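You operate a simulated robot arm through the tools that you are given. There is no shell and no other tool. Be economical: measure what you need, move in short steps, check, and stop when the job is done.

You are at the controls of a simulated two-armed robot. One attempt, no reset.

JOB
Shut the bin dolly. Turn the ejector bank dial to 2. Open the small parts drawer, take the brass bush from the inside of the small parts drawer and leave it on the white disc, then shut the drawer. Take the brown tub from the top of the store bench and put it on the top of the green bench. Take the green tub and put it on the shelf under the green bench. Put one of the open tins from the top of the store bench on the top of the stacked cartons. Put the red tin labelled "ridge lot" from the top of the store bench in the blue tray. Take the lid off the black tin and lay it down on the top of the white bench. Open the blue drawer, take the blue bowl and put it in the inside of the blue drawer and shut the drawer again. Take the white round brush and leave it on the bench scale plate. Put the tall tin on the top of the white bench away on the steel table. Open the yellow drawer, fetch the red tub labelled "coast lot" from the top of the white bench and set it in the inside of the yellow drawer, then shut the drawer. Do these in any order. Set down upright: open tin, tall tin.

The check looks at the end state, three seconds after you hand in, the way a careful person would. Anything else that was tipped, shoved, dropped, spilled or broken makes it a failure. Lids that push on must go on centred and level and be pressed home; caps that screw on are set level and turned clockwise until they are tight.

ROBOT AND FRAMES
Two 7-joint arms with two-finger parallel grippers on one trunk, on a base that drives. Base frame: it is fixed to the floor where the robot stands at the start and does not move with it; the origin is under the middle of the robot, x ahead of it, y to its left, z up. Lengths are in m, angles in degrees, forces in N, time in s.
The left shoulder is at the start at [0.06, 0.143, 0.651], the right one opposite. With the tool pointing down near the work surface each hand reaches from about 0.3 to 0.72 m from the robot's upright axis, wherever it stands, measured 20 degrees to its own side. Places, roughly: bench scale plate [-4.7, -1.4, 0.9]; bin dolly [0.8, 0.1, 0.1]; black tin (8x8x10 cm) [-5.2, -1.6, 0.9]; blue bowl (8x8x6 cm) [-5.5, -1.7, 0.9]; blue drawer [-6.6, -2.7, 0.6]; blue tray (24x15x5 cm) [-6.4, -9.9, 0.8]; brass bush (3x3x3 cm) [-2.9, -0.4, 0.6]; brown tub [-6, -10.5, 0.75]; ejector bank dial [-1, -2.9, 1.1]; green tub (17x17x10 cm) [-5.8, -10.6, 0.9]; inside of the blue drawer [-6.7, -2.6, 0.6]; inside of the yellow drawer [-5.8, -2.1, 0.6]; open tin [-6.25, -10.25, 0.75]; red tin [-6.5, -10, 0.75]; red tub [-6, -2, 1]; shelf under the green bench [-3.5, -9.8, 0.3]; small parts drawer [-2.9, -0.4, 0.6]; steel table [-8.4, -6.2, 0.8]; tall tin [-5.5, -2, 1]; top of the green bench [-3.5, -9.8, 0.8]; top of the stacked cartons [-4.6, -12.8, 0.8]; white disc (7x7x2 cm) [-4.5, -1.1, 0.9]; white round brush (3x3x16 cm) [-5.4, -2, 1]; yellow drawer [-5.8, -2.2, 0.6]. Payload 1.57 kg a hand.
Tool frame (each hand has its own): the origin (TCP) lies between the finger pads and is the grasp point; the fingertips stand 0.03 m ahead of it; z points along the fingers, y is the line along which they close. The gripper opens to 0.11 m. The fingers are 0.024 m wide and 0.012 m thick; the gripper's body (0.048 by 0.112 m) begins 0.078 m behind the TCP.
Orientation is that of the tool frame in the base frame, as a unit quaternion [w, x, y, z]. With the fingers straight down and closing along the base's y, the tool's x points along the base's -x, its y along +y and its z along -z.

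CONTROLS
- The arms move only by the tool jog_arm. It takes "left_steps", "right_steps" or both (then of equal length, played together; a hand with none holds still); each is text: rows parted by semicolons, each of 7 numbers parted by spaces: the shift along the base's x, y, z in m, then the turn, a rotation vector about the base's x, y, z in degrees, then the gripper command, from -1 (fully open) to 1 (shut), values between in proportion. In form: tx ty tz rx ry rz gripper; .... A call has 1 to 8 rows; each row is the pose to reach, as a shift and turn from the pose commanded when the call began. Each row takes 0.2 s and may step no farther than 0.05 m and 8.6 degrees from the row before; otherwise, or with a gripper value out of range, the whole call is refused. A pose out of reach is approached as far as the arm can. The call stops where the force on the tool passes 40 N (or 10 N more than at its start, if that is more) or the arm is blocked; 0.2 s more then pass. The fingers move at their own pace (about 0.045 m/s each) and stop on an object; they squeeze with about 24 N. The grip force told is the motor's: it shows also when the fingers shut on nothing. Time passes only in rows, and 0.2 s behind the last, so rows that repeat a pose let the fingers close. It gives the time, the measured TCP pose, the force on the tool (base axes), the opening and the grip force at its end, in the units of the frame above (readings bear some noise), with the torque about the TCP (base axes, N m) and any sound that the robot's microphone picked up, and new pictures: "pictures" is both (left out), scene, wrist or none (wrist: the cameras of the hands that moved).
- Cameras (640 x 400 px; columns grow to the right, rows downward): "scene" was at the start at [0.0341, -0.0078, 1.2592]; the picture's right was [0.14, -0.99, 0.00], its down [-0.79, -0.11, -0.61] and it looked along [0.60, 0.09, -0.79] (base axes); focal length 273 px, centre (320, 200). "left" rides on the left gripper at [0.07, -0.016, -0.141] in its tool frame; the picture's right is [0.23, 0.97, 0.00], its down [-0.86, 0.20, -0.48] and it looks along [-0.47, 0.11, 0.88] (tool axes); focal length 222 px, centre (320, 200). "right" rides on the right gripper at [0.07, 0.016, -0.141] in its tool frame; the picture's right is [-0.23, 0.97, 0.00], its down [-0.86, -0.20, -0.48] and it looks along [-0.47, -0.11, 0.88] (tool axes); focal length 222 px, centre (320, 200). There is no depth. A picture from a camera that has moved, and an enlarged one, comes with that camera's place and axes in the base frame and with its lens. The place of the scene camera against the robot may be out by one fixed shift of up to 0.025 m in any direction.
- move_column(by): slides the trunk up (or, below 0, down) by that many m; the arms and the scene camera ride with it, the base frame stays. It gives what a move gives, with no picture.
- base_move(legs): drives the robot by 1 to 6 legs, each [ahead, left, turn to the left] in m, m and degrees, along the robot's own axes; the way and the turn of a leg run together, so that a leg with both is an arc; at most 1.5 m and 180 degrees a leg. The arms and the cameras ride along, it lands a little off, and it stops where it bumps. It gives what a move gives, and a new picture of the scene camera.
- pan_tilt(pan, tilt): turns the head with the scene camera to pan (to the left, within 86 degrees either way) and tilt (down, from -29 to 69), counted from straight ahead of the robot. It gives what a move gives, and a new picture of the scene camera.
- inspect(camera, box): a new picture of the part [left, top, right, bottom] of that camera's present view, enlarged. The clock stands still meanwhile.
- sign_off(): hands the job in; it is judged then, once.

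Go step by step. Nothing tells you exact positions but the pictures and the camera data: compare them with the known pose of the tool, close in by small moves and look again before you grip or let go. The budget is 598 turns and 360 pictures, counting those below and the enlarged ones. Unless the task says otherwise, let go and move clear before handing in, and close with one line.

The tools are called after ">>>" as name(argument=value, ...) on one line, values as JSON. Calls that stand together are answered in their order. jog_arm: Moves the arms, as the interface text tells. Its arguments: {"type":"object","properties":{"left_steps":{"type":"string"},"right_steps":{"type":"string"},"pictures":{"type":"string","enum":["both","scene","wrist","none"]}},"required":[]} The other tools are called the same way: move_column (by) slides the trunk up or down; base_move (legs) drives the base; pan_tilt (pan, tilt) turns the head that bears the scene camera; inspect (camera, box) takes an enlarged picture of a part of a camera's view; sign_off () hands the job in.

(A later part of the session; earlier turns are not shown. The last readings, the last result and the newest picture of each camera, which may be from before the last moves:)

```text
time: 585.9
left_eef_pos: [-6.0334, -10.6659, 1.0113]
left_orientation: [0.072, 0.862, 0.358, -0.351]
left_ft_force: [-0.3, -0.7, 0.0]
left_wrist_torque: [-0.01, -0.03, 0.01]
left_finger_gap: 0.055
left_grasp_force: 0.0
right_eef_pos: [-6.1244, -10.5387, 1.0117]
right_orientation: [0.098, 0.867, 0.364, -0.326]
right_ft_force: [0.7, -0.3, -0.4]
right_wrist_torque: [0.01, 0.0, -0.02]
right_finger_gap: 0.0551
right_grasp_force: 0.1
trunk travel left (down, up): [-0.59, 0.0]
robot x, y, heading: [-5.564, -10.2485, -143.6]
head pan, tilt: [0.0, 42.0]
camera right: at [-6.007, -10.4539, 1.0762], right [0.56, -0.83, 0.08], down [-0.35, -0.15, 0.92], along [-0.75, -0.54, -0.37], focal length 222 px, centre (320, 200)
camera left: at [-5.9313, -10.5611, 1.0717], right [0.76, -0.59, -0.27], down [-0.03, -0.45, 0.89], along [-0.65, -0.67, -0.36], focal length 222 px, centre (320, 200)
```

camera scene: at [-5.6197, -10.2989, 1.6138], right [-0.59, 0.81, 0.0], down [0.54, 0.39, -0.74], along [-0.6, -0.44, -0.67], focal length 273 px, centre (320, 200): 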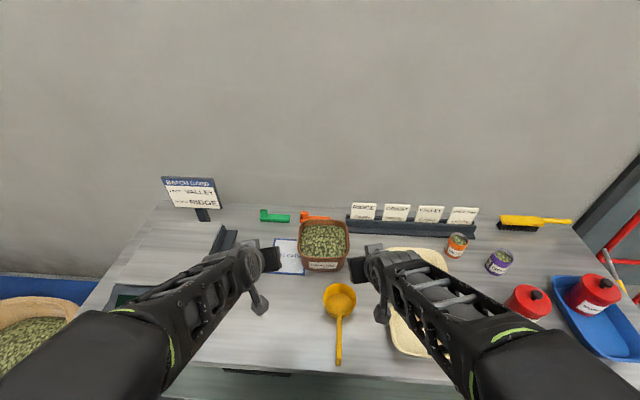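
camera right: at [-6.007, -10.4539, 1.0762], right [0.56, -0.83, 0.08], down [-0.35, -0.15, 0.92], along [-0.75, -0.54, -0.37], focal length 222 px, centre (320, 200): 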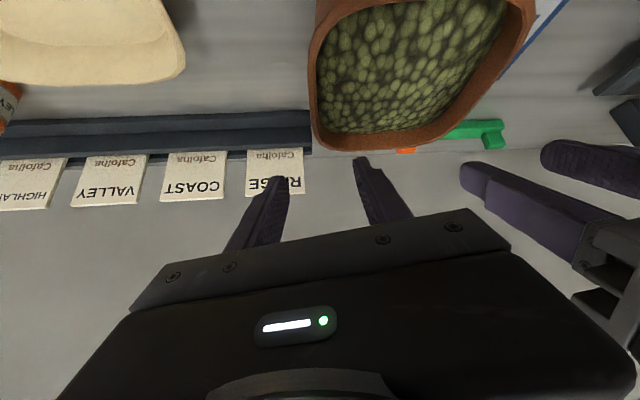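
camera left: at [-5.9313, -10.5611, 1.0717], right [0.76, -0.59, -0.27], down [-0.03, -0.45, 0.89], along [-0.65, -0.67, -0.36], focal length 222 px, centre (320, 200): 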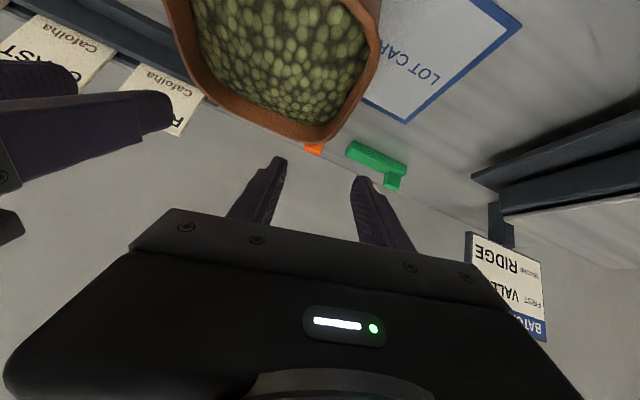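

Both rims line up well. I descend, close and check the grip.

>>> jog_arm(right_steps="0.005 0.001 -0.03 0 0 0 0; 0.01 0.002 -0.06 0 0 0 0; 0.01 0.002 -0.08 0 0 0 0; 0.01 0.002 -0.095 0 0 0 0; 0.01 0.002 -0.095 0 0 0 0.5; 0.01 0.002 -0.095 0 0 0 1; 0.01 0.002 -0.095 0 0 0 1; 0.01 0.002 -0.095 0 0 0 1", left_steps="0.005 0.003 -0.03 0 0 0 0; 0.009 0.005 -0.06 0 0 0 0; 0.009 0.005 -0.08 0 0 0 0; 0.009 0.005 -0.095 0 0 0 0; 0.009 0.005 -0.095 0 0 0 0.5; 0.009 0.005 -0.095 0 0 0 1; 0.009 0.005 -0.095 0 0 0 1; 0.009 0.005 -0.095 0 0 0 1", pictures="wrist")

```text
time: 587.7
left_eef_pos: [-6.0203, -10.6646, 0.9171]
left_orientation: [0.072, 0.862, 0.357, -0.353]
left_ft_force: [4.4, 4.8, 3.2]
left_wrist_torque: [-0.24, 0.62, -0.83]
left_finger_gap: 0.0053
left_grasp_force: 21.2
right_eef_pos: [-6.1128, -10.5367, 0.9195]
right_orientation: [0.098, 0.867, 0.364, -0.326]
right_ft_force: [-5.4, -4.2, -0.4]
right_wrist_torque: [-0.05, -0.65, -0.43]
right_finger_gap: 0.0089
right_grasp_force: 23.7
trunk travel left (down, up): [-0.59, 0.0]
robot x, y, heading: [-5.5652, -10.2478, -144.1]
head pan, tilt: [0.0, 42.0]
camera right: at [-5.9956, -10.451, 0.9831], right [0.56, -0.83, 0.08], down [-0.35, -0.15, 0.93], along [-0.75, -0.54, -0.37], focal length 222 px, centre (320, 200)
camera left: at [-5.9179, -10.5589, 0.9763], right [0.76, -0.59, -0.27], down [-0.03, -0.45, 0.89], along [-0.65, -0.67, -0.36], focal length 222 px, centre (320, 200)
```

right: 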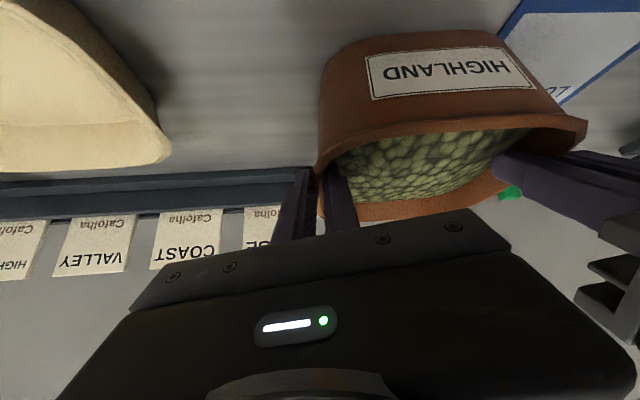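
left: 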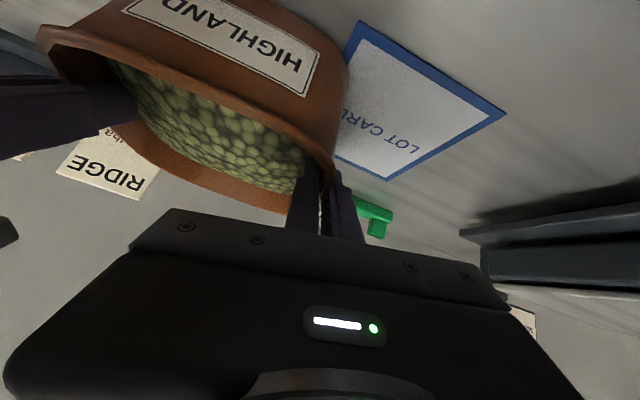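

Both rims are pinched well. I lift the tub.

>>> jog_arm(right_steps="0 0 0.008 0 0 0 1; 0 0 0.02 0 0 0 1; 0 0 0.045 0 0 0 1; 0.004 0.003 0.075 0 0 0 1; 0.012 0.008 0.105 0 0 0 1; 0.024 0.017 0.135 0 0 0 1; 0.04 0.028 0.15 0 0 0 1", left_steps="0 0 0.008 0 0 0 1; 0 0 0.02 0 0 0 1; 0 0 0.045 0 0 0 1; 0.004 0.003 0.075 0 0 0 1; 0.012 0.008 0.105 0 0 0 1; 0.024 0.017 0.135 0 0 0 1; 0.04 0.028 0.15 0 0 0 1", pictures="scene")

```text
time: 589.3
left_eef_pos: [-5.9785, -10.6367, 1.0683]
left_orientation: [0.071, 0.862, 0.356, -0.353]
left_ft_force: [-0.7, 17.0, -6.7]
left_wrist_torque: [0.01, 0.36, -0.99]
left_finger_gap: 0.0053
left_grasp_force: 24.2
right_eef_pos: [-6.0711, -10.5084, 1.0706]
right_orientation: [0.097, 0.866, 0.365, -0.326]
right_ft_force: [1.3, -16.8, -4.1]
right_wrist_torque: [-0.09, -0.78, -0.39]
right_finger_gap: 0.01
right_grasp_force: 24.0
trunk travel left (down, up): [-0.59, 0.0]
robot x, y, heading: [-5.5672, -10.2479, -143.8]
head pan, tilt: [0.0, 42.0]
camera scene: at [-5.6174, -10.2981, 1.6138], right [-0.59, 0.81, 0.0], down [0.54, 0.39, -0.74], along [-0.6, -0.44, -0.67], focal length 273 px, centre (320, 200)
```

scene: 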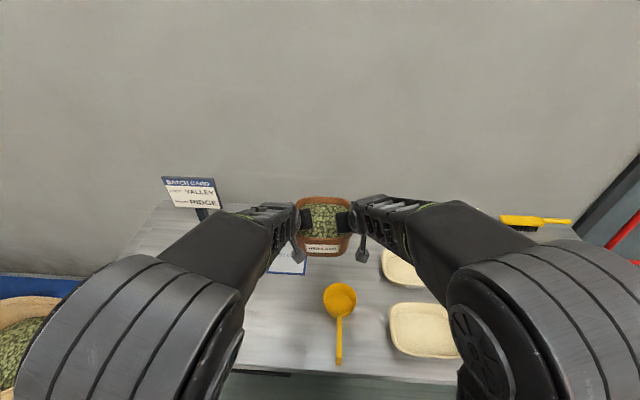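

The brown tub (about 1.1 kg) is held level. I turn round to the green bench.

>>> base_move(legs=[[-0.55, 0, 0], [0, 0, 175.8], [0, -0.62, 0], [0.426, 0, 0]])

```text
time: 605.1
left_eef_pos: [-3.9838, -9.8248, 1.0655]
left_orientation: [0.352, -0.339, 0.87, 0.064]
left_ft_force: [11.0, -29.5, -7.8]
left_wrist_torque: [-0.46, 0.04, -1.14]
left_finger_gap: 0.0046
left_grasp_force: 24.4
right_eef_pos: [-3.896, -9.9585, 1.0678]
right_orientation: [0.327, -0.35, 0.873, 0.092]
right_ft_force: [-10.2, 30.1, -3.3]
right_wrist_torque: [0.65, 0.51, -0.17]
right_finger_gap: 0.0089
right_grasp_force: 24.0
trunk travel left (down, up): [-0.59, 0.0]
robot x, y, heading: [-4.4124, -10.1978, 33.9]
head pan, tilt: [0.0, 42.0]
camera scene: at [-4.3768, -10.1853, 1.6138], right [0.56, -0.83, 0.0], down [-0.56, -0.37, -0.74], along [0.62, 0.41, -0.67], focal length 273 px, centre (320, 200)
```

scene: 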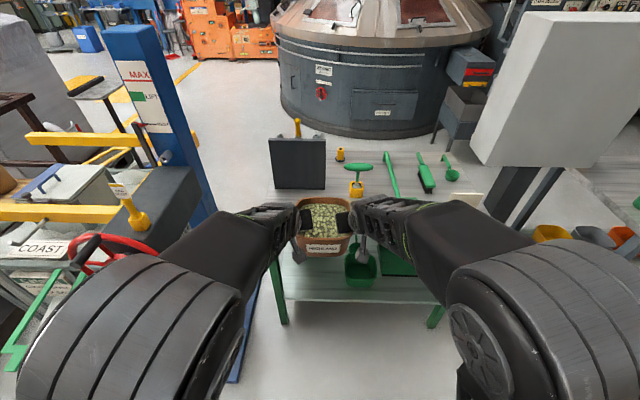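

>>> base_move(legs=[[0.33, -0.02, 0]])

>>> jog_arm(right_steps="-0.002 0.003 -0.03 0 0 0 1; -0.002 0.003 -0.06 0 0 0 1; -0.002 0.003 -0.09 0 0 0 1; -0.002 0.003 -0.11 0 0 0 1", left_steps="0.002 -0.003 -0.03 0 0 0 1; 0.002 -0.003 -0.06 0 0 0 1; 0.002 -0.003 -0.09 0 0 0 1; 0.002 -0.003 -0.11 0 0 0 1", pictures="scene")

```text
time: 607.3
left_eef_pos: [-3.6955, -9.6575, 1.0668]
left_orientation: [0.351, -0.337, 0.871, 0.064]
left_ft_force: [-15.9, -8.6, -7.5]
left_wrist_torque: [-0.2, 0.39, -0.29]
left_finger_gap: 0.0034
left_grasp_force: 23.9
right_eef_pos: [-3.6057, -9.7894, 1.0698]
right_orientation: [0.328, -0.349, 0.873, 0.09]
right_ft_force: [-5.9, -8.9, -7.0]
right_wrist_torque: [-0.18, 0.62, -0.21]
right_finger_gap: 0.0036
right_grasp_force: 24.1
trunk travel left (down, up): [-0.59, 0.0]
robot x, y, heading: [-4.1216, -10.0298, 33.8]
head pan, tilt: [0.0, 42.0]
camera scene: at [-4.0889, -10.0176, 1.6138], right [0.56, -0.83, 0.0], down [-0.55, -0.37, -0.74], along [0.62, 0.41, -0.67], focal length 273 px, centre (320, 200)
```

scene: 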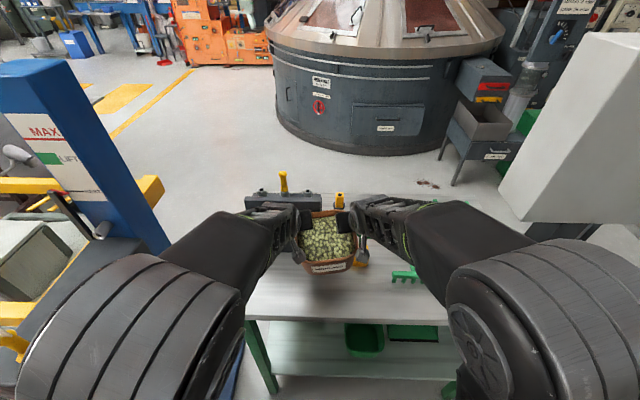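

```text
time: 608.4
left_eef_pos: [-3.6938, -9.6568, 0.9644]
left_orientation: [0.358, -0.338, 0.868, 0.064]
left_ft_force: [-18.3, -7.3, 24.6]
left_wrist_torque: [-0.12, 0.51, -0.65]
left_finger_gap: 0.0037
left_grasp_force: 24.2
right_eef_pos: [-3.607, -9.7917, 0.9622]
right_orientation: [0.33, -0.342, 0.875, 0.089]
right_ft_force: [3.4, 0.2, 2.5]
right_wrist_torque: [-0.06, 0.68, -0.43]
right_finger_gap: 0.0046
right_grasp_force: 23.8
trunk travel left (down, up): [-0.59, 0.0]
robot x, y, heading: [-4.1196, -10.0265, 34.4]
head pan, tilt: [0.0, 42.0]
stopped in row 4 (left hand): the force on the tool passed its limit (the readings are from after the stop); the commanded pose is now the measured one
camera scene: at [-4.0913, -10.0185, 1.6144], right [0.56, -0.83, 0.0], down [-0.55, -0.37, -0.75], along [0.62, 0.42, -0.67], focal length 273 px, centre (320, 200)
```

scene: 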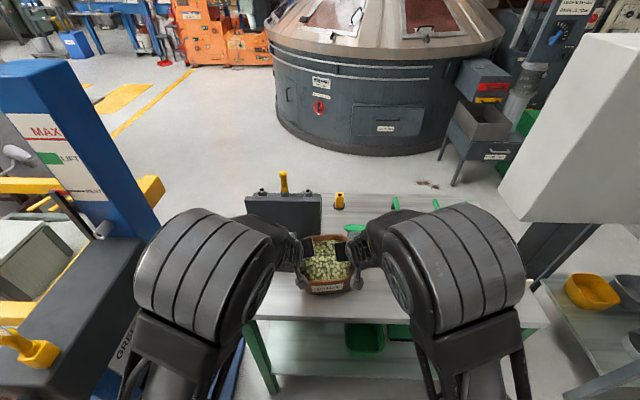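

Something was touched earlier than expected. I look closely before going on.

>>> inspect(camera="scene", box=[220, 160, 420, 300])

>>> inspect(camera="left", box=[0, 0, 640, 400])

```text
2.86 times, centred on (320, 230) of scene
camera zoom: at [-4.0913, -10.0185, 1.6144], right [0.56, -0.83, 0.0], down [-0.55, -0.37, -0.75], along [0.62, 0.42, -0.67], focal length 779 px, centre (320, 114)
```

zoom: 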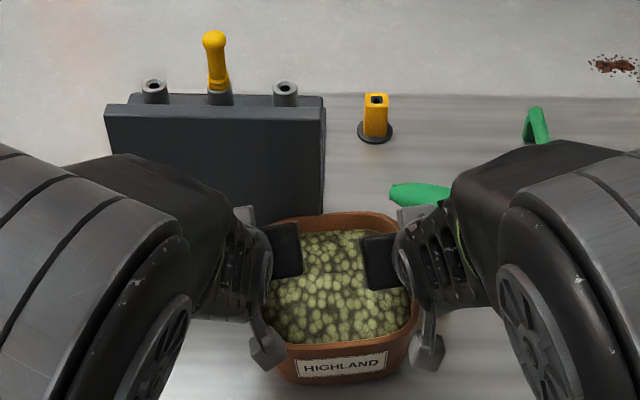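

```text
1.00 times, centred on (320, 200) of left
camera zoom: at [-3.802, -9.7556, 1.0222], right [-0.73, 0.62, -0.28], down [0.04, 0.45, 0.89], along [0.68, 0.65, -0.35], focal length 222 px, centre (320, 200)
```

zoom: 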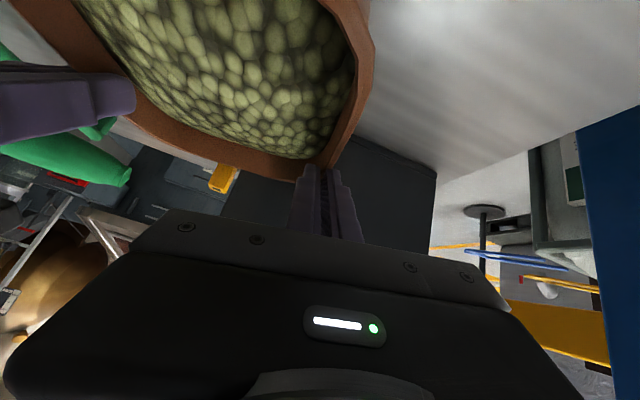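

The tub seems pitched slightly toward me after touching the black box; its near bottom edge rests on the bench. I ease back 1.5 cm from the box and lower gently so that it levels on the bench.

>>> jog_arm(right_steps="-0.006 -0.004 0 0 0 0 1; -0.012 -0.008 0 0 0 0 1; -0.012 -0.008 -0.006 0 0 0 1; -0.012 -0.008 -0.012 0 0 0 1", left_steps="-0.006 -0.004 0.003 0 0 0 1; -0.012 -0.008 0.003 0 0 0 1; -0.012 -0.008 -0.003 0 0 0 1; -0.012 -0.008 -0.009 0 0 0 1", pictures="wrist")

```text
time: 609.3
left_eef_pos: [-3.7007, -9.6648, 0.9645]
left_orientation: [0.365, -0.338, 0.865, 0.063]
left_ft_force: [-13.6, -5.5, 23.9]
left_wrist_torque: [-0.03, 0.25, -0.55]
left_finger_gap: 0.0041
left_grasp_force: 24.3
right_eef_pos: [-3.6143, -9.7982, 0.9541]
right_orientation: [0.331, -0.341, 0.875, 0.09]
right_ft_force: [7.2, 1.5, 0.8]
right_wrist_torque: [-0.08, 0.62, -0.48]
right_finger_gap: 0.0054
right_grasp_force: 23.9
trunk travel left (down, up): [-0.59, 0.0]
robot x, y, heading: [-4.1198, -10.0275, 34.0]
head pan, tilt: [0.0, 42.0]
stopped in row 4 (left hand): the force on the tool passed its limit (the readings are from after the stop); the commanded pose is now the measured one
camera right: at [-3.7365, -9.8778, 1.0177], right [-0.52, 0.85, 0.08], down [0.35, 0.13, 0.93], along [0.78, 0.51, -0.37], focal length 222 px, centre (320, 200)
camera left: at [-3.8108, -9.763, 1.0203], right [-0.73, 0.62, -0.29], down [0.02, 0.44, 0.9], along [0.68, 0.65, -0.34], focal length 222 px, centre (320, 200)
```

right: 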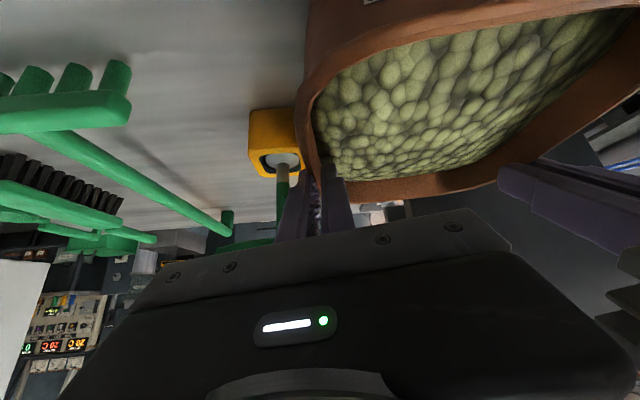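
left: 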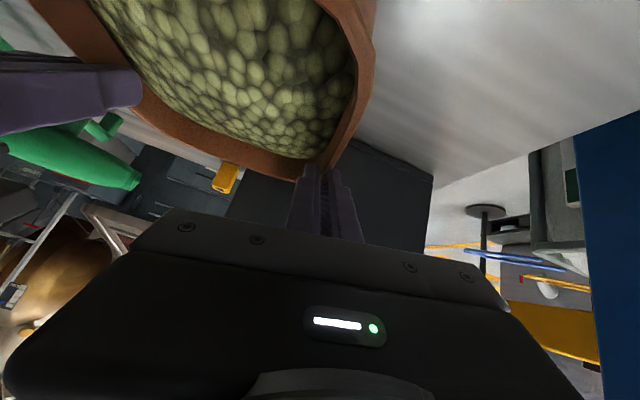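

The tub's back-left still rubs the black box. I lift 1 cm, draw back 5 cm, then lower in free space.

>>> jog_arm(right_steps="-0.008 -0.005 0.015 0 0 0 1; -0.025 -0.017 0.015 0 0 0 1; -0.042 -0.028 0.015 0 0 0 1; -0.05 -0.033 0.015 0 0 0 1; -0.05 -0.033 0.005 0 0 0 1; -0.05 -0.033 -0.01 0 0 0 1; -0.05 -0.033 -0.02 0 0 0 1; -0.05 -0.033 -0.03 0 0 0 1", left_steps="-0.008 -0.005 0.01 0 0 0 1; -0.025 -0.017 0.008 0 0 0 1; -0.042 -0.028 0.006 0 0 0 1; -0.05 -0.033 0.005 0 0 0 1; -0.05 -0.033 -0.005 0 0 0 1; -0.05 -0.033 -0.02 0 0 0 1; -0.05 -0.033 -0.03 0 0 0 1; -0.05 -0.033 -0.04 0 0 0 1", pictures="none")

```text
time: 610.6
left_eef_pos: [-3.7473, -9.6983, 0.9629]
left_orientation: [0.374, -0.336, 0.863, 0.062]
left_ft_force: [-14.4, -7.1, 25.2]
left_wrist_torque: [-0.03, 0.12, -0.51]
left_finger_gap: 0.004
left_grasp_force: 24.1
right_eef_pos: [-3.6626, -9.8322, 0.9568]
right_orientation: [0.332, -0.338, 0.876, 0.09]
right_ft_force: [7.4, 0.1, 1.7]
right_wrist_torque: [-0.05, 0.56, -0.47]
right_finger_gap: 0.0056
right_grasp_force: 23.8
trunk travel left (down, up): [-0.59, 0.0]
robot x, y, heading: [-4.123, -10.0301, 33.9]
head pan, tilt: [0.0, 42.0]
stopped in row 6 (left hand): the force on the tool passed its limit (the readings are from after the stop); the commanded pose is now the measured one
```

>>> inspect(camera="scene", box=[200, 200, 440, 350])

```text
2.67 times, centred on (320, 275) of scene
camera zoom: at [-4.0897, -10.0176, 1.6146], right [0.56, -0.83, 0.0], down [-0.55, -0.37, -0.74], along [0.62, 0.41, -0.67], focal length 727 px, centre (320, 0)
```

zoom: 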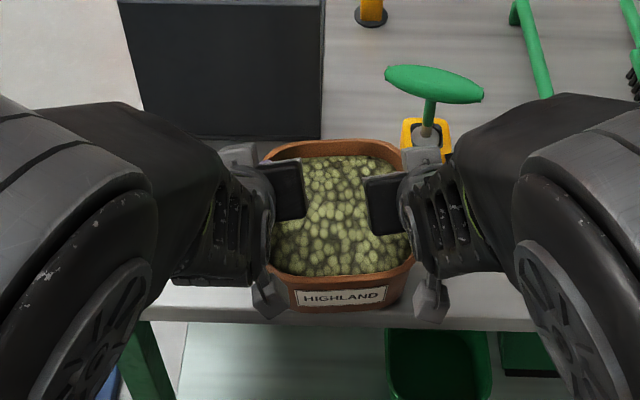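

I realise the bench top is nearer z ≈ 0.865, so the tub already rests on it, pitched toward me. I level it by rotating both hands back about the pinch axis.

>>> jog_arm(right_steps="0 0 0.003 -4.19 6.2 0 1; 0 0 0.006 -8.4 12.4 0 1; 0 0 0.006 -11.7 17.4 0 1", left_steps="0 0 0.003 -4.19 6.2 0 1; 0 0 0.004 -8.4 12.4 0 1; 0 0 0.004 -11.7 17.4 0 1", pictures="wrist")

```text
time: 611.4
left_eef_pos: [-3.7441, -9.6954, 0.9689]
left_orientation: [0.204, -0.36, 0.91, 0.025]
left_ft_force: [-3.0, 6.1, 34.2]
left_wrist_torque: [0.61, -1.02, 0.09]
left_finger_gap: 0.0055
left_grasp_force: 23.8
right_eef_pos: [-3.6622, -9.8333, 0.9626]
right_orientation: [0.159, -0.355, 0.92, 0.051]
right_ft_force: [7.2, -0.4, -0.7]
right_wrist_torque: [0.75, -0.46, -0.58]
right_finger_gap: 0.0055
right_grasp_force: 23.8
trunk travel left (down, up): [-0.59, 0.0]
robot x, y, heading: [-4.1228, -10.0292, 33.7]
head pan, tilt: [0.0, 42.0]
camera right: at [-3.758, -9.8942, 1.0729], right [-0.49, 0.87, 0.06], down [0.61, 0.3, 0.74], along [0.62, 0.4, -0.67], focal length 222 px, centre (320, 200)
camera left: at [-3.8301, -9.7775, 1.0701], right [-0.8, 0.57, -0.19], down [0.26, 0.61, 0.75], along [0.54, 0.55, -0.63], focal length 222 px, centre (320, 200)
```

right: 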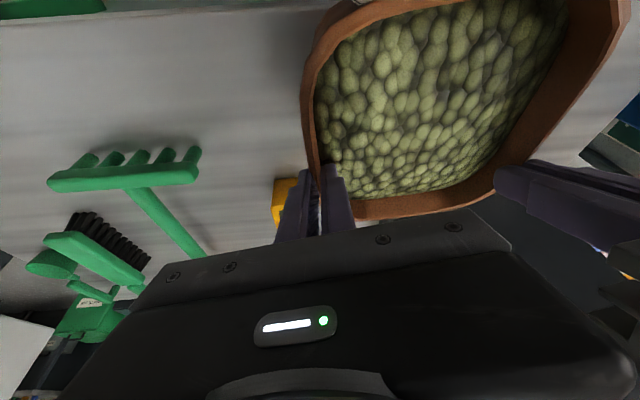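
left: 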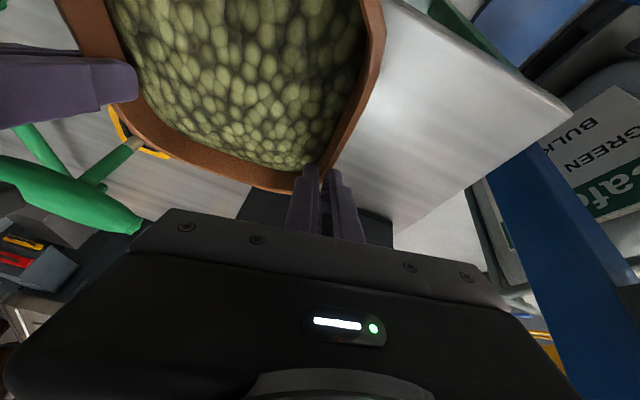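

>>> jog_arm(right_steps="0 0 -0.003 0 0 0 1; 0 0 -0.006 0 0 0 1", left_steps="0 0 0.003 0 0 0 1; 0 0 0.005 0 0 0 1", pictures="none")

>>> inspect(camera="scene", box=[240, 220, 420, 332])

```text
time: 612.0
left_eef_pos: [-3.749, -9.6978, 0.9677]
left_orientation: [0.196, -0.358, 0.912, 0.025]
left_ft_force: [-6.5, -1.6, 0.1]
left_wrist_torque: [0.21, -0.23, -0.41]
left_finger_gap: 0.0048
left_grasp_force: 23.6
right_eef_pos: [-3.6625, -9.8309, 0.9566]
right_orientation: [0.161, -0.354, 0.92, 0.051]
right_ft_force: [5.5, -7.2, 14.7]
right_wrist_torque: [0.53, -0.37, -0.58]
right_finger_gap: 0.0051
right_grasp_force: 24.2
trunk travel left (down, up): [-0.59, 0.0]
robot x, y, heading: [-4.1176, -10.0328, 33.7]
head pan, tilt: [0.0, 42.0]
```

```text
3.56 times, centred on (330, 276) of scene
camera zoom: at [-4.0882, -10.0175, 1.6137], right [0.56, -0.83, 0.0], down [-0.56, -0.37, -0.74], along [0.62, 0.41, -0.67], focal length 970 px, centre (284, -70)
```

zoom: 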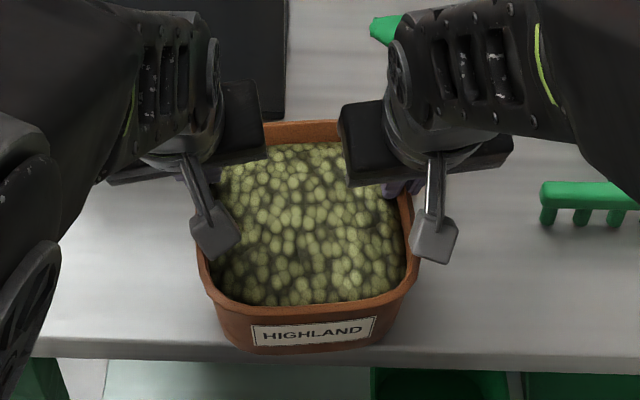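

The tub is about level now but slightly over the front edge. I lift 1 cm, move it 3.5 cm forward and set it down.

>>> jog_arm(right_steps="0 0 0.012 0 0 0 1; 0.01 0.0065 0.016 0 0 0 1; 0.02 0.013 0.016 0 0 0 1; 0.029 0.0195 0.016 0 0 0 1; 0.029 0.0195 0.01 0 0 0 1; 0.029 0.0195 0.005 0 0 0 1; 0.029 0.0195 0 0 0 0 1", left_steps="0 0 0.006 0 0 0 1; 0.01 0.0065 0.01 0 0 0 1; 0.02 0.013 0.01 0 0 0 1; 0.029 0.0195 0.01 0 0 0 1; 0.029 0.0195 0.005 0 0 0 1; 0.029 0.0195 0 0 0 0 1; 0.029 0.0195 -0.004 0 0 0 1", pictures="none")

>>> inspect(camera="scene", box=[240, 220, 420, 332])

```text
time: 613.6
left_eef_pos: [-3.7158, -9.6764, 0.968]
left_orientation: [0.203, -0.359, 0.911, 0.025]
left_ft_force: [-12.3, 1.5, 14.9]
left_wrist_torque: [-0.18, 0.59, -0.51]
left_finger_gap: 0.0051
left_grasp_force: 24.0
right_eef_pos: [-3.6327, -9.8141, 0.9575]
right_orientation: [0.159, -0.354, 0.92, 0.051]
right_ft_force: [11.3, -5.3, -0.3]
right_wrist_torque: [0.43, -0.22, -0.61]
right_finger_gap: 0.0053
right_grasp_force: 24.2
trunk travel left (down, up): [-0.59, 0.0]
robot x, y, heading: [-4.1192, -10.0269, 33.8]
head pan, tilt: [0.0, 42.0]
```

```text
3.56 times, centred on (330, 276) of scene
camera zoom: at [-4.0878, -10.0169, 1.6145], right [0.56, -0.83, 0.0], down [-0.56, -0.37, -0.74], along [0.62, 0.41, -0.67], focal length 970 px, centre (284, -70)
```

zoom: 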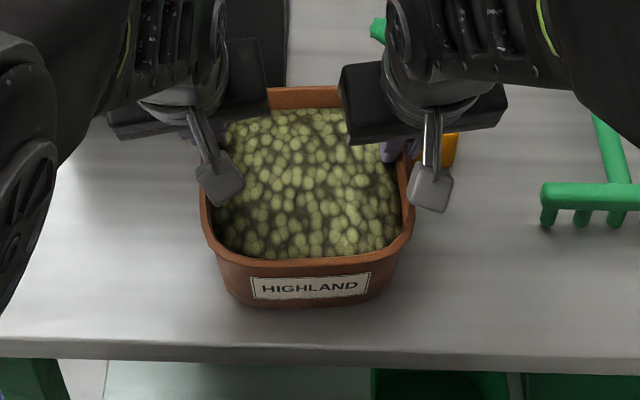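

The tub is now fully on the bench and level. I release both hands gently and lift off.

>>> jog_arm(right_steps="0 0 -0.004 0 0 0 0.9; 0 0 -0.004 0 0 0 0.7; 0 0 -0.004 0 0 0 0.4; 0 0 -0.004 0 0 0 0.4; 0 0 0.03 0 0 0 0.4; -0.01 -0.006 0.07 0 0 0 0.4; -0.03 -0.02 0.1 0 0 0 0.4; -0.06 -0.04 0.13 0 0 0 0.4", left_steps="0 0 0.001 0 0 0 0.9; 0 0 0.001 0 0 0 0.7; 0 0 0.001 0 0 0 0.2; 0 0 0.001 0 0 0 0.2; 0 0 0.03 0 0 0 0.2; -0.01 -0.006 0.07 0 0 0 0.2; -0.03 -0.02 0.1 0 0 0 0.2; -0.06 -0.04 0.13 0 0 0 0.2", pictures="scene")

```text
time: 615.4
left_eef_pos: [-3.7802, -9.7108, 1.0996]
left_orientation: [0.2, -0.359, 0.911, 0.025]
left_ft_force: [-0.6, 0.1, 0.6]
left_wrist_torque: [0.01, -0.01, 0.01]
left_finger_gap: 0.0441
left_grasp_force: 0.0
right_eef_pos: [-3.6939, -9.8497, 1.0886]
right_orientation: [0.16, -0.354, 0.92, 0.051]
right_ft_force: [-0.9, -0.2, 0.0]
right_wrist_torque: [0.02, 0.01, -0.01]
right_finger_gap: 0.0331
right_grasp_force: 0.0
trunk travel left (down, up): [-0.59, 0.0]
robot x, y, heading: [-4.1256, -10.0289, 33.7]
head pan, tilt: [0.0, 42.0]
camera scene: at [-4.089, -10.0166, 1.6139], right [0.56, -0.83, 0.0], down [-0.55, -0.37, -0.74], along [0.62, 0.41, -0.67], focal length 273 px, centre (320, 200)
```

scene: 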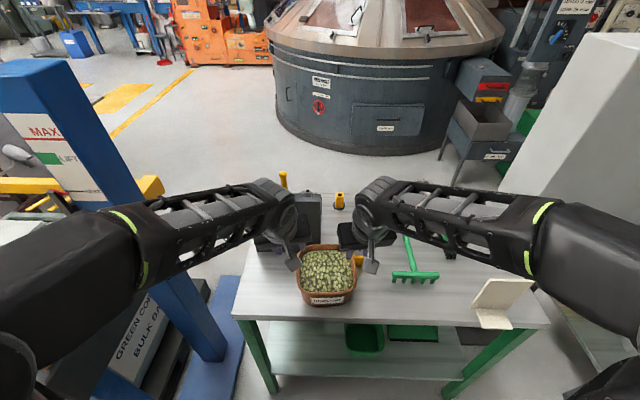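

All four store items are done. The last task is the ejector bank dial. I drive back up the corridor.

>>> base_move(legs=[[-0.7, 0, 0], [0, 0, 89.5], [1.5, 0, 0], [1.5, 0, 0], [1.5, 0, 0], [0.75, 0, 0]])

```text
time: 648.0
left_eef_pos: [-7.999, -5.7023, 1.0986]
left_orientation: [-0.124, 0.899, -0.389, -0.159]
left_ft_force: [-0.8, -0.4, -0.5]
left_wrist_torque: [0.02, -0.02, -0.01]
left_finger_gap: 0.044
left_grasp_force: 0.1
right_eef_pos: [-7.8635, -5.6165, 1.0867]
right_orientation: [-0.076, 0.902, -0.398, -0.148]
right_ft_force: [0.1, -0.4, 0.0]
right_wrist_torque: [-0.04, -0.02, 0.02]
right_finger_gap: 0.033
right_grasp_force: 0.0
trunk travel left (down, up): [-0.59, 0.0]
robot x, y, heading: [-7.6781, -6.0428, 124.4]
head pan, tilt: [0.0, 42.0]
camera scene: at [-7.7225, -6.0181, 1.6138], right [0.83, 0.56, 0.0], down [0.38, -0.55, -0.74], along [-0.42, 0.62, -0.67], focal length 273 px, centre (320, 200)
```

scene: 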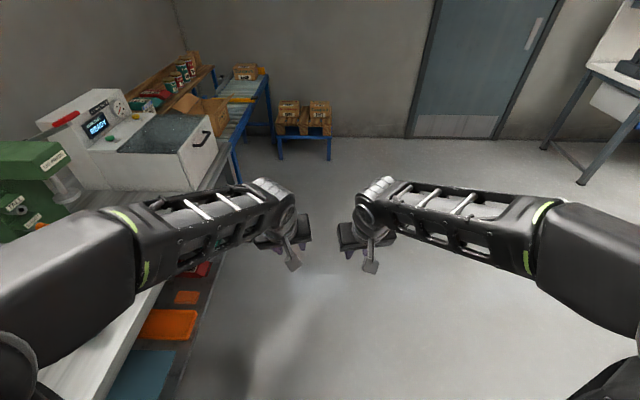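

>>> base_move(legs=[[0, 0, -78], [1.5, 0, 0], [1.5, 0, 0], [0.75, 0, 0], [0, 0, -57], [1.4, 0, 0]])

>>> pan_tilt(pan=20, tilt=18)

```text
time: 678.2
left_eef_pos: [-3.3271, -3.6371, 1.097]
left_orientation: [0.194, 0.005, 0.98, -0.051]
left_ft_force: [-0.4, 0.1, -0.6]
left_wrist_torque: [0.02, 0.02, 0.0]
left_finger_gap: 0.044
left_grasp_force: 0.1
right_eef_pos: [-3.3617, -3.796, 1.087]
right_orientation: [0.165, 0.013, 0.986, -0.012]
right_ft_force: [0.4, 0.4, 0.4]
right_wrist_torque: [-0.02, 0.0, -0.01]
right_finger_gap: 0.0329
right_grasp_force: 0.0
trunk travel left (down, up): [-0.59, 0.0]
robot x, y, heading: [-3.7932, -3.6225, -9.6]
head pan, tilt: [0.0, 42.0]
camera scene: at [-3.7513, -3.6559, 1.6138], right [-0.17, -0.99, 0.0], down [-0.66, 0.12, -0.74], along [0.73, -0.13, -0.67], focal length 273 px, centre (320, 200)
```

scene: 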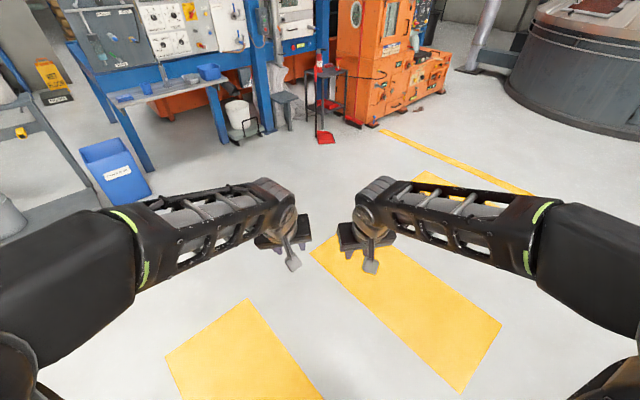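

```text
time: 679.0
left_eef_pos: [-3.3282, -3.6377, 1.0988]
left_orientation: [0.194, 0.006, 0.98, -0.051]
left_ft_force: [0.9, 0.2, 0.5]
left_wrist_torque: [-0.02, -0.01, -0.04]
left_finger_gap: 0.0439
left_grasp_force: 0.0
right_eef_pos: [-3.361, -3.7954, 1.0874]
right_orientation: [0.166, 0.013, 0.986, -0.012]
right_ft_force: [-0.7, -0.2, 0.2]
right_wrist_torque: [0.03, 0.04, 0.02]
right_finger_gap: 0.0329
right_grasp_force: 0.0
trunk travel left (down, up): [-0.59, 0.0]
robot x, y, heading: [-3.7969, -3.6275, -10.0]
head pan, tilt: [20.0, 18.0]
camera scene: at [-3.7421, -3.6252, 1.6514], right [0.17, -0.98, 0.0], down [-0.31, -0.05, -0.95], along [0.94, 0.17, -0.31], focal length 273 px, centre (320, 200)
```

scene: 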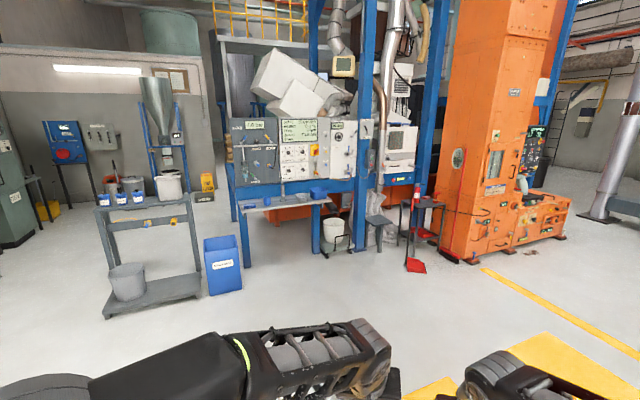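

The control panel with dials is ahead. I zoom in.

>>> inspect(camera="scene", box=[225, 110, 365, 205])

```text
4.21 times, centred on (295, 158) of scene
camera zoom: at [-3.7421, -3.6252, 1.6514], right [0.17, -0.98, 0.0], down [-0.31, -0.05, -0.95], along [0.94, 0.17, -0.31], focal length 1148 px, centre (425, 379)
```

zoom: 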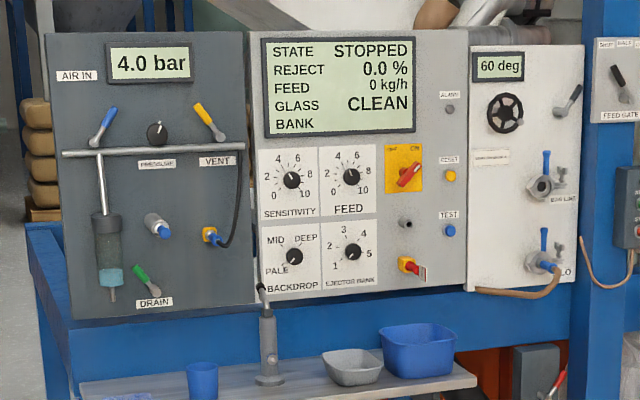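

The ejector bank dial sits at about [-1.0, -2.93, 1.08], marks 1–5, seemingly at 1. I drive up in front of the panel.

>>> base_move(legs=[[0, 0, 18.5], [1.4, 0, 0], [0.35, 0, 0], [0, 0, 24.5]])

>>> inspect(camera="scene", box=[240, 100, 480, 260])

```text
time: 690.4
left_eef_pos: [-1.6713, -3.0808, 1.0986]
left_orientation: [0.2, -0.343, 0.918, 0.022]
left_ft_force: [0.0, -0.5, -0.2]
left_wrist_torque: [-0.02, 0.0, -0.01]
left_finger_gap: 0.044
left_grasp_force: 0.2
right_eef_pos: [-1.5925, -3.2214, 1.0868]
right_orientation: [0.16, -0.338, 0.926, 0.048]
right_ft_force: [0.4, -0.1, -0.1]
right_wrist_torque: [0.01, -0.01, -0.04]
right_finger_gap: 0.033
right_grasp_force: 0.0
trunk travel left (down, up): [-0.59, 0.0]
robot x, y, heading: [-2.0292, -3.3819, 31.4]
head pan, tilt: [20.0, 18.0]
camera scene: at [-2.0043, -3.3447, 1.6515], right [0.78, -0.62, 0.0], down [-0.19, -0.24, -0.95], along [0.59, 0.75, -0.31], focal length 273 px, centre (320, 200)
```

scene: 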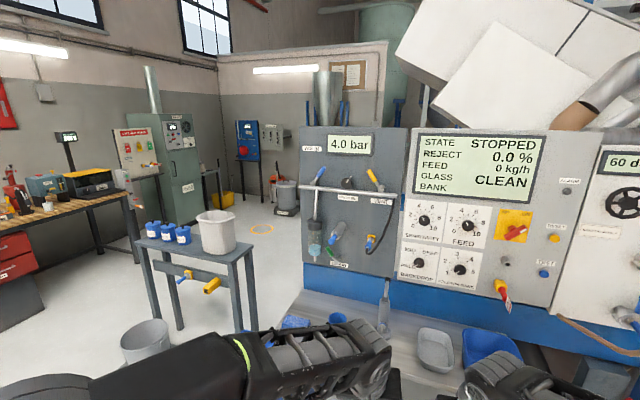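

```text
2.50 times, centred on (360, 180) of scene
camera zoom: at [-2.0043, -3.3447, 1.6515], right [0.78, -0.62, 0.0], down [-0.19, -0.24, -0.95], along [0.59, 0.75, -0.31], focal length 682 px, centre (220, 250)
```

zoom: 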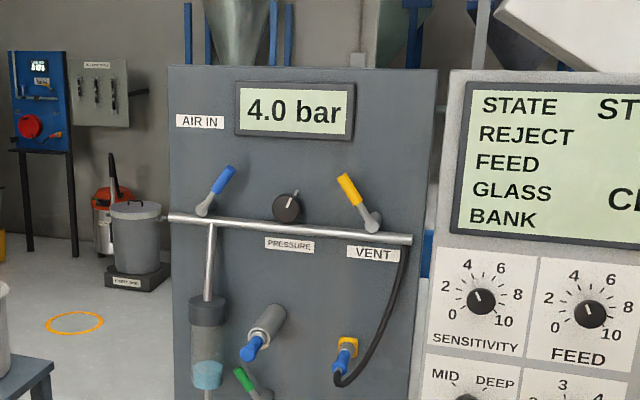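

>>> inspect(camera="scene", box=[425, 240, 495, 290])

```text
8.00 times, centred on (460, 265) of scene
camera zoom: at [-2.0043, -3.3447, 1.6515], right [0.78, -0.62, 0.0], down [-0.19, -0.24, -0.95], along [0.59, 0.75, -0.31], focal length 2182 px, centre (-800, -320)
```

zoom: 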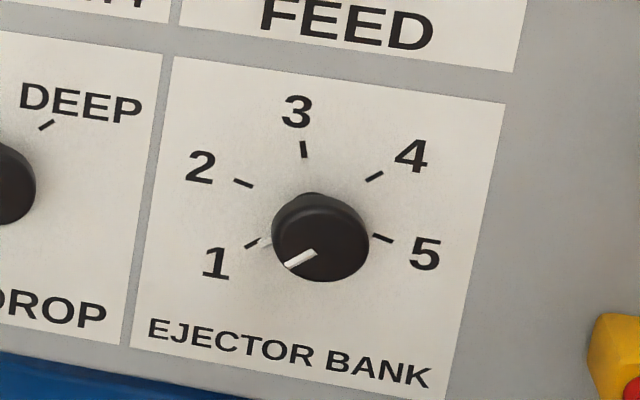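

The pointer stands at 1; marks are about 54° apart. I'll use the left hand pointing level at the knob. First I shift the base right and forward, then orient the hand.

>>> jog_arm(left_steps="-0.017 0.028 0 -3.8 6.3 0 0; -0.035 0.057 0 -7.7 12.6 0 0; -0.052 0.085 0 -11.5 18.8 0 0", right_steps="-0.02 -0.03 0 -3.5 5.7 0 0.5; -0.04 -0.06 0 -7 11.4 0 0.5; -0.05 -0.09 0 -9.5 15.5 0 0.5", pictures="none")

>>> jog_arm(left_steps="0 0 0 0 0 8.5 0; 0 0 0 0 0 17 0; 0 0 0 0 0 25.5 0; 0 0 0 0 0 34 0; 0 0 0 0 0 42.5 0; 0 0 0 0 0 51 0; 0 0 0 0 0 59.5 0; 0 0 0 0 0 68 0", pictures="none")

>>> jog_arm(left_steps="0 0 0 0 0 8.5 0; 0 0 0 0 0 17 0; 0 0 0 0 0 22 0", pictures="none")

>>> base_move(legs=[[0, -0.33, 0.8], [0.27, 0, 0]])

```text
time: 691.1
left_eef_pos: [-1.7244, -2.9971, 1.0974]
left_orientation: [0.011, -0.352, 0.936, -0.016]
left_ft_force: [-0.1, 0.4, 0.5]
left_wrist_torque: [0.01, 0.0, 0.0]
left_finger_gap: 0.0547
left_grasp_force: 0.2
right_eef_pos: [-1.6411, -3.3121, 1.0858]
right_orientation: [0.003, -0.34, 0.94, 0.016]
right_ft_force: [0.0, 0.2, 0.1]
right_wrist_torque: [0.0, 0.01, 0.02]
right_finger_gap: 0.0276
right_grasp_force: 0.1
trunk travel left (down, up): [-0.59, 0.0]
robot x, y, heading: [-2.0272, -3.3861, 31.6]
head pan, tilt: [20.0, 18.0]
```

```text
time: 693.0
left_eef_pos: [-1.7217, -2.9948, 1.0985]
left_orientation: [-0.019, 0.816, -0.578, 0.005]
left_ft_force: [0.4, 0.1, 0.1]
left_wrist_torque: [0.01, 0.01, 0.0]
left_finger_gap: 0.0552
left_grasp_force: 0.0
right_eef_pos: [-1.6395, -3.312, 1.0849]
right_orientation: [0.004, -0.341, 0.94, 0.015]
right_ft_force: [-1.1, -0.3, 0.7]
right_wrist_torque: [-0.01, 0.0, -0.01]
right_finger_gap: 0.0276
right_grasp_force: 0.0
trunk travel left (down, up): [-0.59, 0.0]
robot x, y, heading: [-2.0247, -3.3841, 31.6]
head pan, tilt: [20.0, 18.0]
```

```text
time: 693.8
left_eef_pos: [-1.7231, -2.9959, 1.0993]
left_orientation: [-0.02, 0.911, -0.411, 0.003]
left_ft_force: [-0.2, -0.3, 0.3]
left_wrist_torque: [0.0, 0.01, -0.01]
left_finger_gap: 0.055
left_grasp_force: 0.0
right_eef_pos: [-1.641, -3.3119, 1.0859]
right_orientation: [0.005, -0.34, 0.94, 0.015]
right_ft_force: [-0.4, -0.3, 0.5]
right_wrist_torque: [-0.01, -0.02, 0.01]
right_finger_gap: 0.0276
right_grasp_force: 0.1
trunk travel left (down, up): [-0.59, 0.0]
robot x, y, heading: [-2.027, -3.3816, 31.8]
head pan, tilt: [20.0, 18.0]
```

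```text
time: 697.5
left_eef_pos: [-1.3255, -3.1237, 1.099]
left_orientation: [-0.02, 0.915, -0.404, 0.002]
left_ft_force: [1.2, -0.6, 0.2]
left_wrist_torque: [-0.06, 0.03, 0.0]
left_finger_gap: 0.0553
left_grasp_force: 0.0
right_eef_pos: [-1.2375, -3.439, 1.0845]
right_orientation: [0.004, -0.347, 0.938, 0.015]
right_ft_force: [0.2, 0.4, 0.2]
right_wrist_torque: [-0.02, 0.01, 0.03]
right_finger_gap: 0.0273
right_grasp_force: 0.0
trunk travel left (down, up): [-0.59, 0.0]
robot x, y, heading: [-1.6205, -3.5173, 32.6]
head pan, tilt: [20.0, 18.0]
camera scene: at [-1.6002, -3.4769, 1.6514], right [0.8, -0.61, 0.0], down [-0.19, -0.25, -0.95], along [0.58, 0.76, -0.31], focal length 273 px, centre (320, 200)
```

scene: 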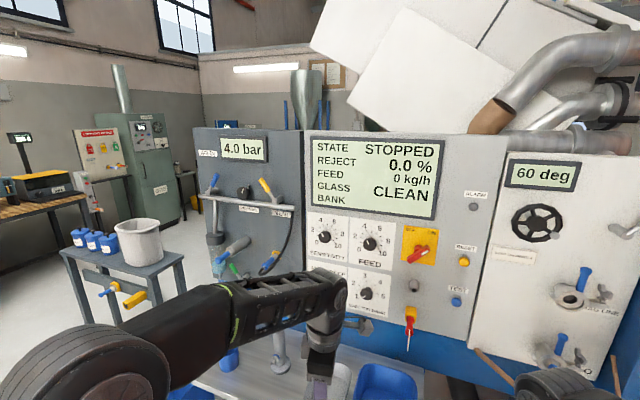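

The dial lies straight ahead of the left hand. I tilt the hand level while extending.

>>> jog_arm(left_steps="0.021 0.0135 0 3.93 -6.15 0 0; 0.042 0.027 0 7.86 -12.3 0 0; 0.067 0.043 -0.003 11.8 -18.4 0 0; 0.093 0.059 -0.006 15.7 -24.6 0 0; 0.118 0.075 -0.01 19.6 -30.7 0 0; 0.143 0.092 -0.014 23.6 -36.9 0 0; 0.16 0.102 -0.018 27.5 -43 0 0; 0.16 0.102 -0.022 31.4 -49.2 0 0", pictures="none")

>>> jog_arm(left_steps="0.006 0.004 0 3.9 -6.1 0 0; 0.012 0.008 0 7.8 -12.2 0 0; 0.012 0.008 0 11.7 -18.3 0 0; 0.012 0.008 0 14 -22 0 0", pictures="wrist")

```text
time: 699.2
left_eef_pos: [-1.1665, -3.0208, 1.0778]
left_orientation: [-0.424, 0.792, -0.345, 0.271]
left_ft_force: [1.0, 0.0, -0.2]
left_wrist_torque: [0.04, 0.02, -0.03]
left_finger_gap: 0.0549
left_grasp_force: 0.1
right_eef_pos: [-1.2381, -3.4387, 1.0862]
right_orientation: [0.005, -0.349, 0.937, 0.016]
right_ft_force: [0.0, 0.0, 0.0]
right_wrist_torque: [-0.04, -0.03, 0.01]
right_finger_gap: 0.0276
right_grasp_force: 0.0
trunk travel left (down, up): [-0.59, 0.0]
robot x, y, heading: [-1.6233, -3.5194, 32.8]
head pan, tilt: [20.0, 18.0]
```

```text
time: 700.2
left_eef_pos: [-1.154, -3.0141, 1.0764]
left_orientation: [-0.575, 0.668, -0.288, 0.373]
left_ft_force: [-0.9, 0.4, -0.2]
left_wrist_torque: [0.01, -0.03, 0.01]
left_finger_gap: 0.0551
left_grasp_force: 0.1
right_eef_pos: [-1.2381, -3.4391, 1.0866]
right_orientation: [0.004, -0.348, 0.937, 0.016]
right_ft_force: [-0.5, 0.1, 0.0]
right_wrist_torque: [-0.02, 0.0, 0.02]
right_finger_gap: 0.0275
right_grasp_force: 0.0
trunk travel left (down, up): [-0.59, 0.0]
robot x, y, heading: [-1.6254, -3.5171, 33.1]
head pan, tilt: [20.0, 18.0]
camera left: at [-1.2343, -3.1442, 1.1114], right [0.17, -0.35, -0.92], down [-0.86, 0.4, -0.31], along [0.48, 0.85, -0.24], focal length 222 px, centre (320, 200)
```

left: 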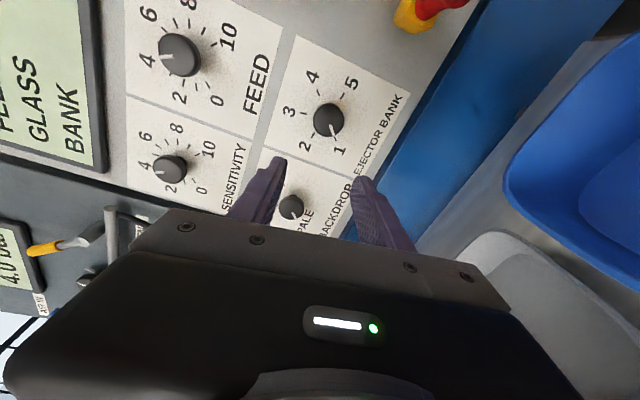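

The hand is level and square to the panel. I align with the knob and approach to 5 cm.

>>> jog_arm(left_steps="0.0144 -0.0216 -0.009 0 0 0 0; 0.045 -0.001 -0.009 0 0 0 0; 0.085 0.026 -0.009 0 0 0 0", pictures="wrist")

```text
time: 701.0
left_eef_pos: [-1.0658, -2.9885, 1.0639]
left_orientation: [-0.574, 0.67, -0.289, 0.373]
left_ft_force: [0.8, 0.8, -1.0]
left_wrist_torque: [-0.02, 0.0, 0.01]
left_finger_gap: 0.055
left_grasp_force: 0.1
right_eef_pos: [-1.2369, -3.4379, 1.086]
right_orientation: [0.005, -0.348, 0.937, 0.015]
right_ft_force: [0.4, 0.4, -0.2]
right_wrist_torque: [0.01, 0.02, -0.01]
right_finger_gap: 0.0274
right_grasp_force: 0.1
trunk travel left (down, up): [-0.59, 0.0]
robot x, y, heading: [-1.6265, -3.5162, 32.8]
head pan, tilt: [20.0, 18.0]
camera left: at [-1.1462, -3.1187, 1.0986], right [0.17, -0.35, -0.92], down [-0.86, 0.4, -0.31], along [0.48, 0.85, -0.24], focal length 222 px, centre (320, 200)
```

left: 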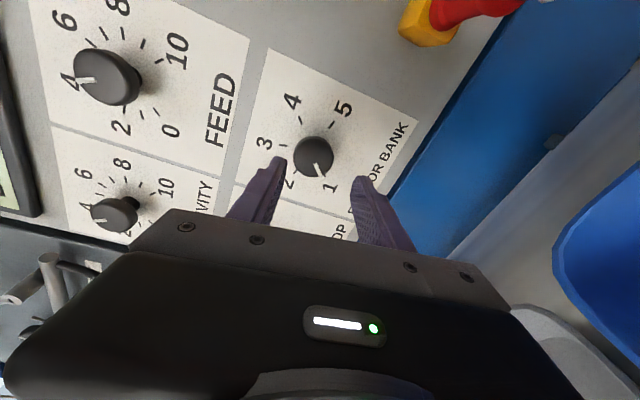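

The knob's centre is about [-0.992, -2.934, 1.062], 9 cm ahead. I open a bit wider and advance around it.

>>> jog_arm(left_steps="0.015 0.013 -0.002 0 0 0 -0.3; 0.035 0.0265 -0.002 0 0 0 -0.3; 0.048 0.035 -0.002 0 0 0 -0.3; 0.056 0.041 -0.002 0 0 0 -0.3; 0.063 0.046 -0.002 0 0 0 -0.3", pictures="wrist")

```text
time: 702.2
left_eef_pos: [-1.0061, -2.9412, 1.0632]
left_orientation: [-0.574, 0.669, -0.29, 0.374]
left_ft_force: [0.5, 0.5, 0.2]
left_wrist_torque: [0.02, -0.01, 0.01]
left_finger_gap: 0.0716
left_grasp_force: 0.2
right_eef_pos: [-1.2386, -3.4389, 1.0863]
right_orientation: [0.004, -0.347, 0.938, 0.015]
right_ft_force: [-0.2, 0.3, -0.3]
right_wrist_torque: [-0.02, -0.02, 0.0]
right_finger_gap: 0.0277
right_grasp_force: 0.0
trunk travel left (down, up): [-0.59, 0.0]
robot x, y, heading: [-1.6241, -3.5153, 32.8]
head pan, tilt: [20.0, 18.0]
camera left: at [-1.0867, -3.0719, 1.098], right [0.17, -0.35, -0.92], down [-0.86, 0.4, -0.31], along [0.48, 0.85, -0.24], focal length 222 px, centre (320, 200)
```

left: 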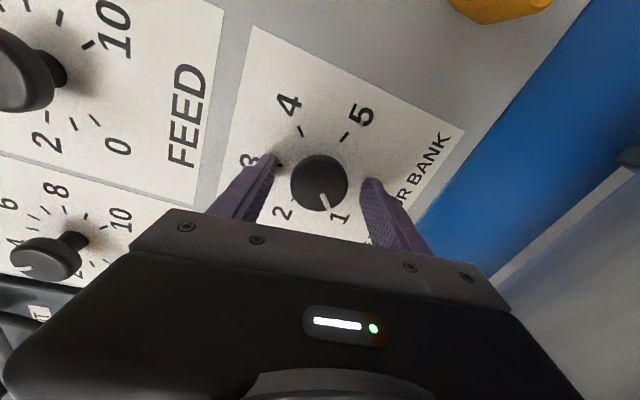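

>>> jog_arm(left_steps="0.003 0.002 0 0 0 0 0.1; 0.003 0.002 0 0 0 0 0.5; 0.003 0.002 0 0 0 0 1; 0.003 0.002 0 0 0 0 1", pictures="none")

```text
time: 703.2
left_eef_pos: [-1.0047, -2.9398, 1.0658]
left_orientation: [-0.575, 0.668, -0.289, 0.374]
left_ft_force: [-5.8, -4.0, 5.7]
left_wrist_torque: [0.25, -0.4, -0.09]
left_finger_gap: 0.0413
left_grasp_force: 26.3
right_eef_pos: [-1.2394, -3.438, 1.0866]
right_orientation: [0.006, -0.348, 0.937, 0.016]
right_ft_force: [-0.2, 0.3, 0.4]
right_wrist_torque: [0.0, -0.01, -0.04]
right_finger_gap: 0.0275
right_grasp_force: 0.1
trunk travel left (down, up): [-0.59, 0.0]
robot x, y, heading: [-1.6219, -3.5191, 32.8]
head pan, tilt: [20.0, 18.0]
```

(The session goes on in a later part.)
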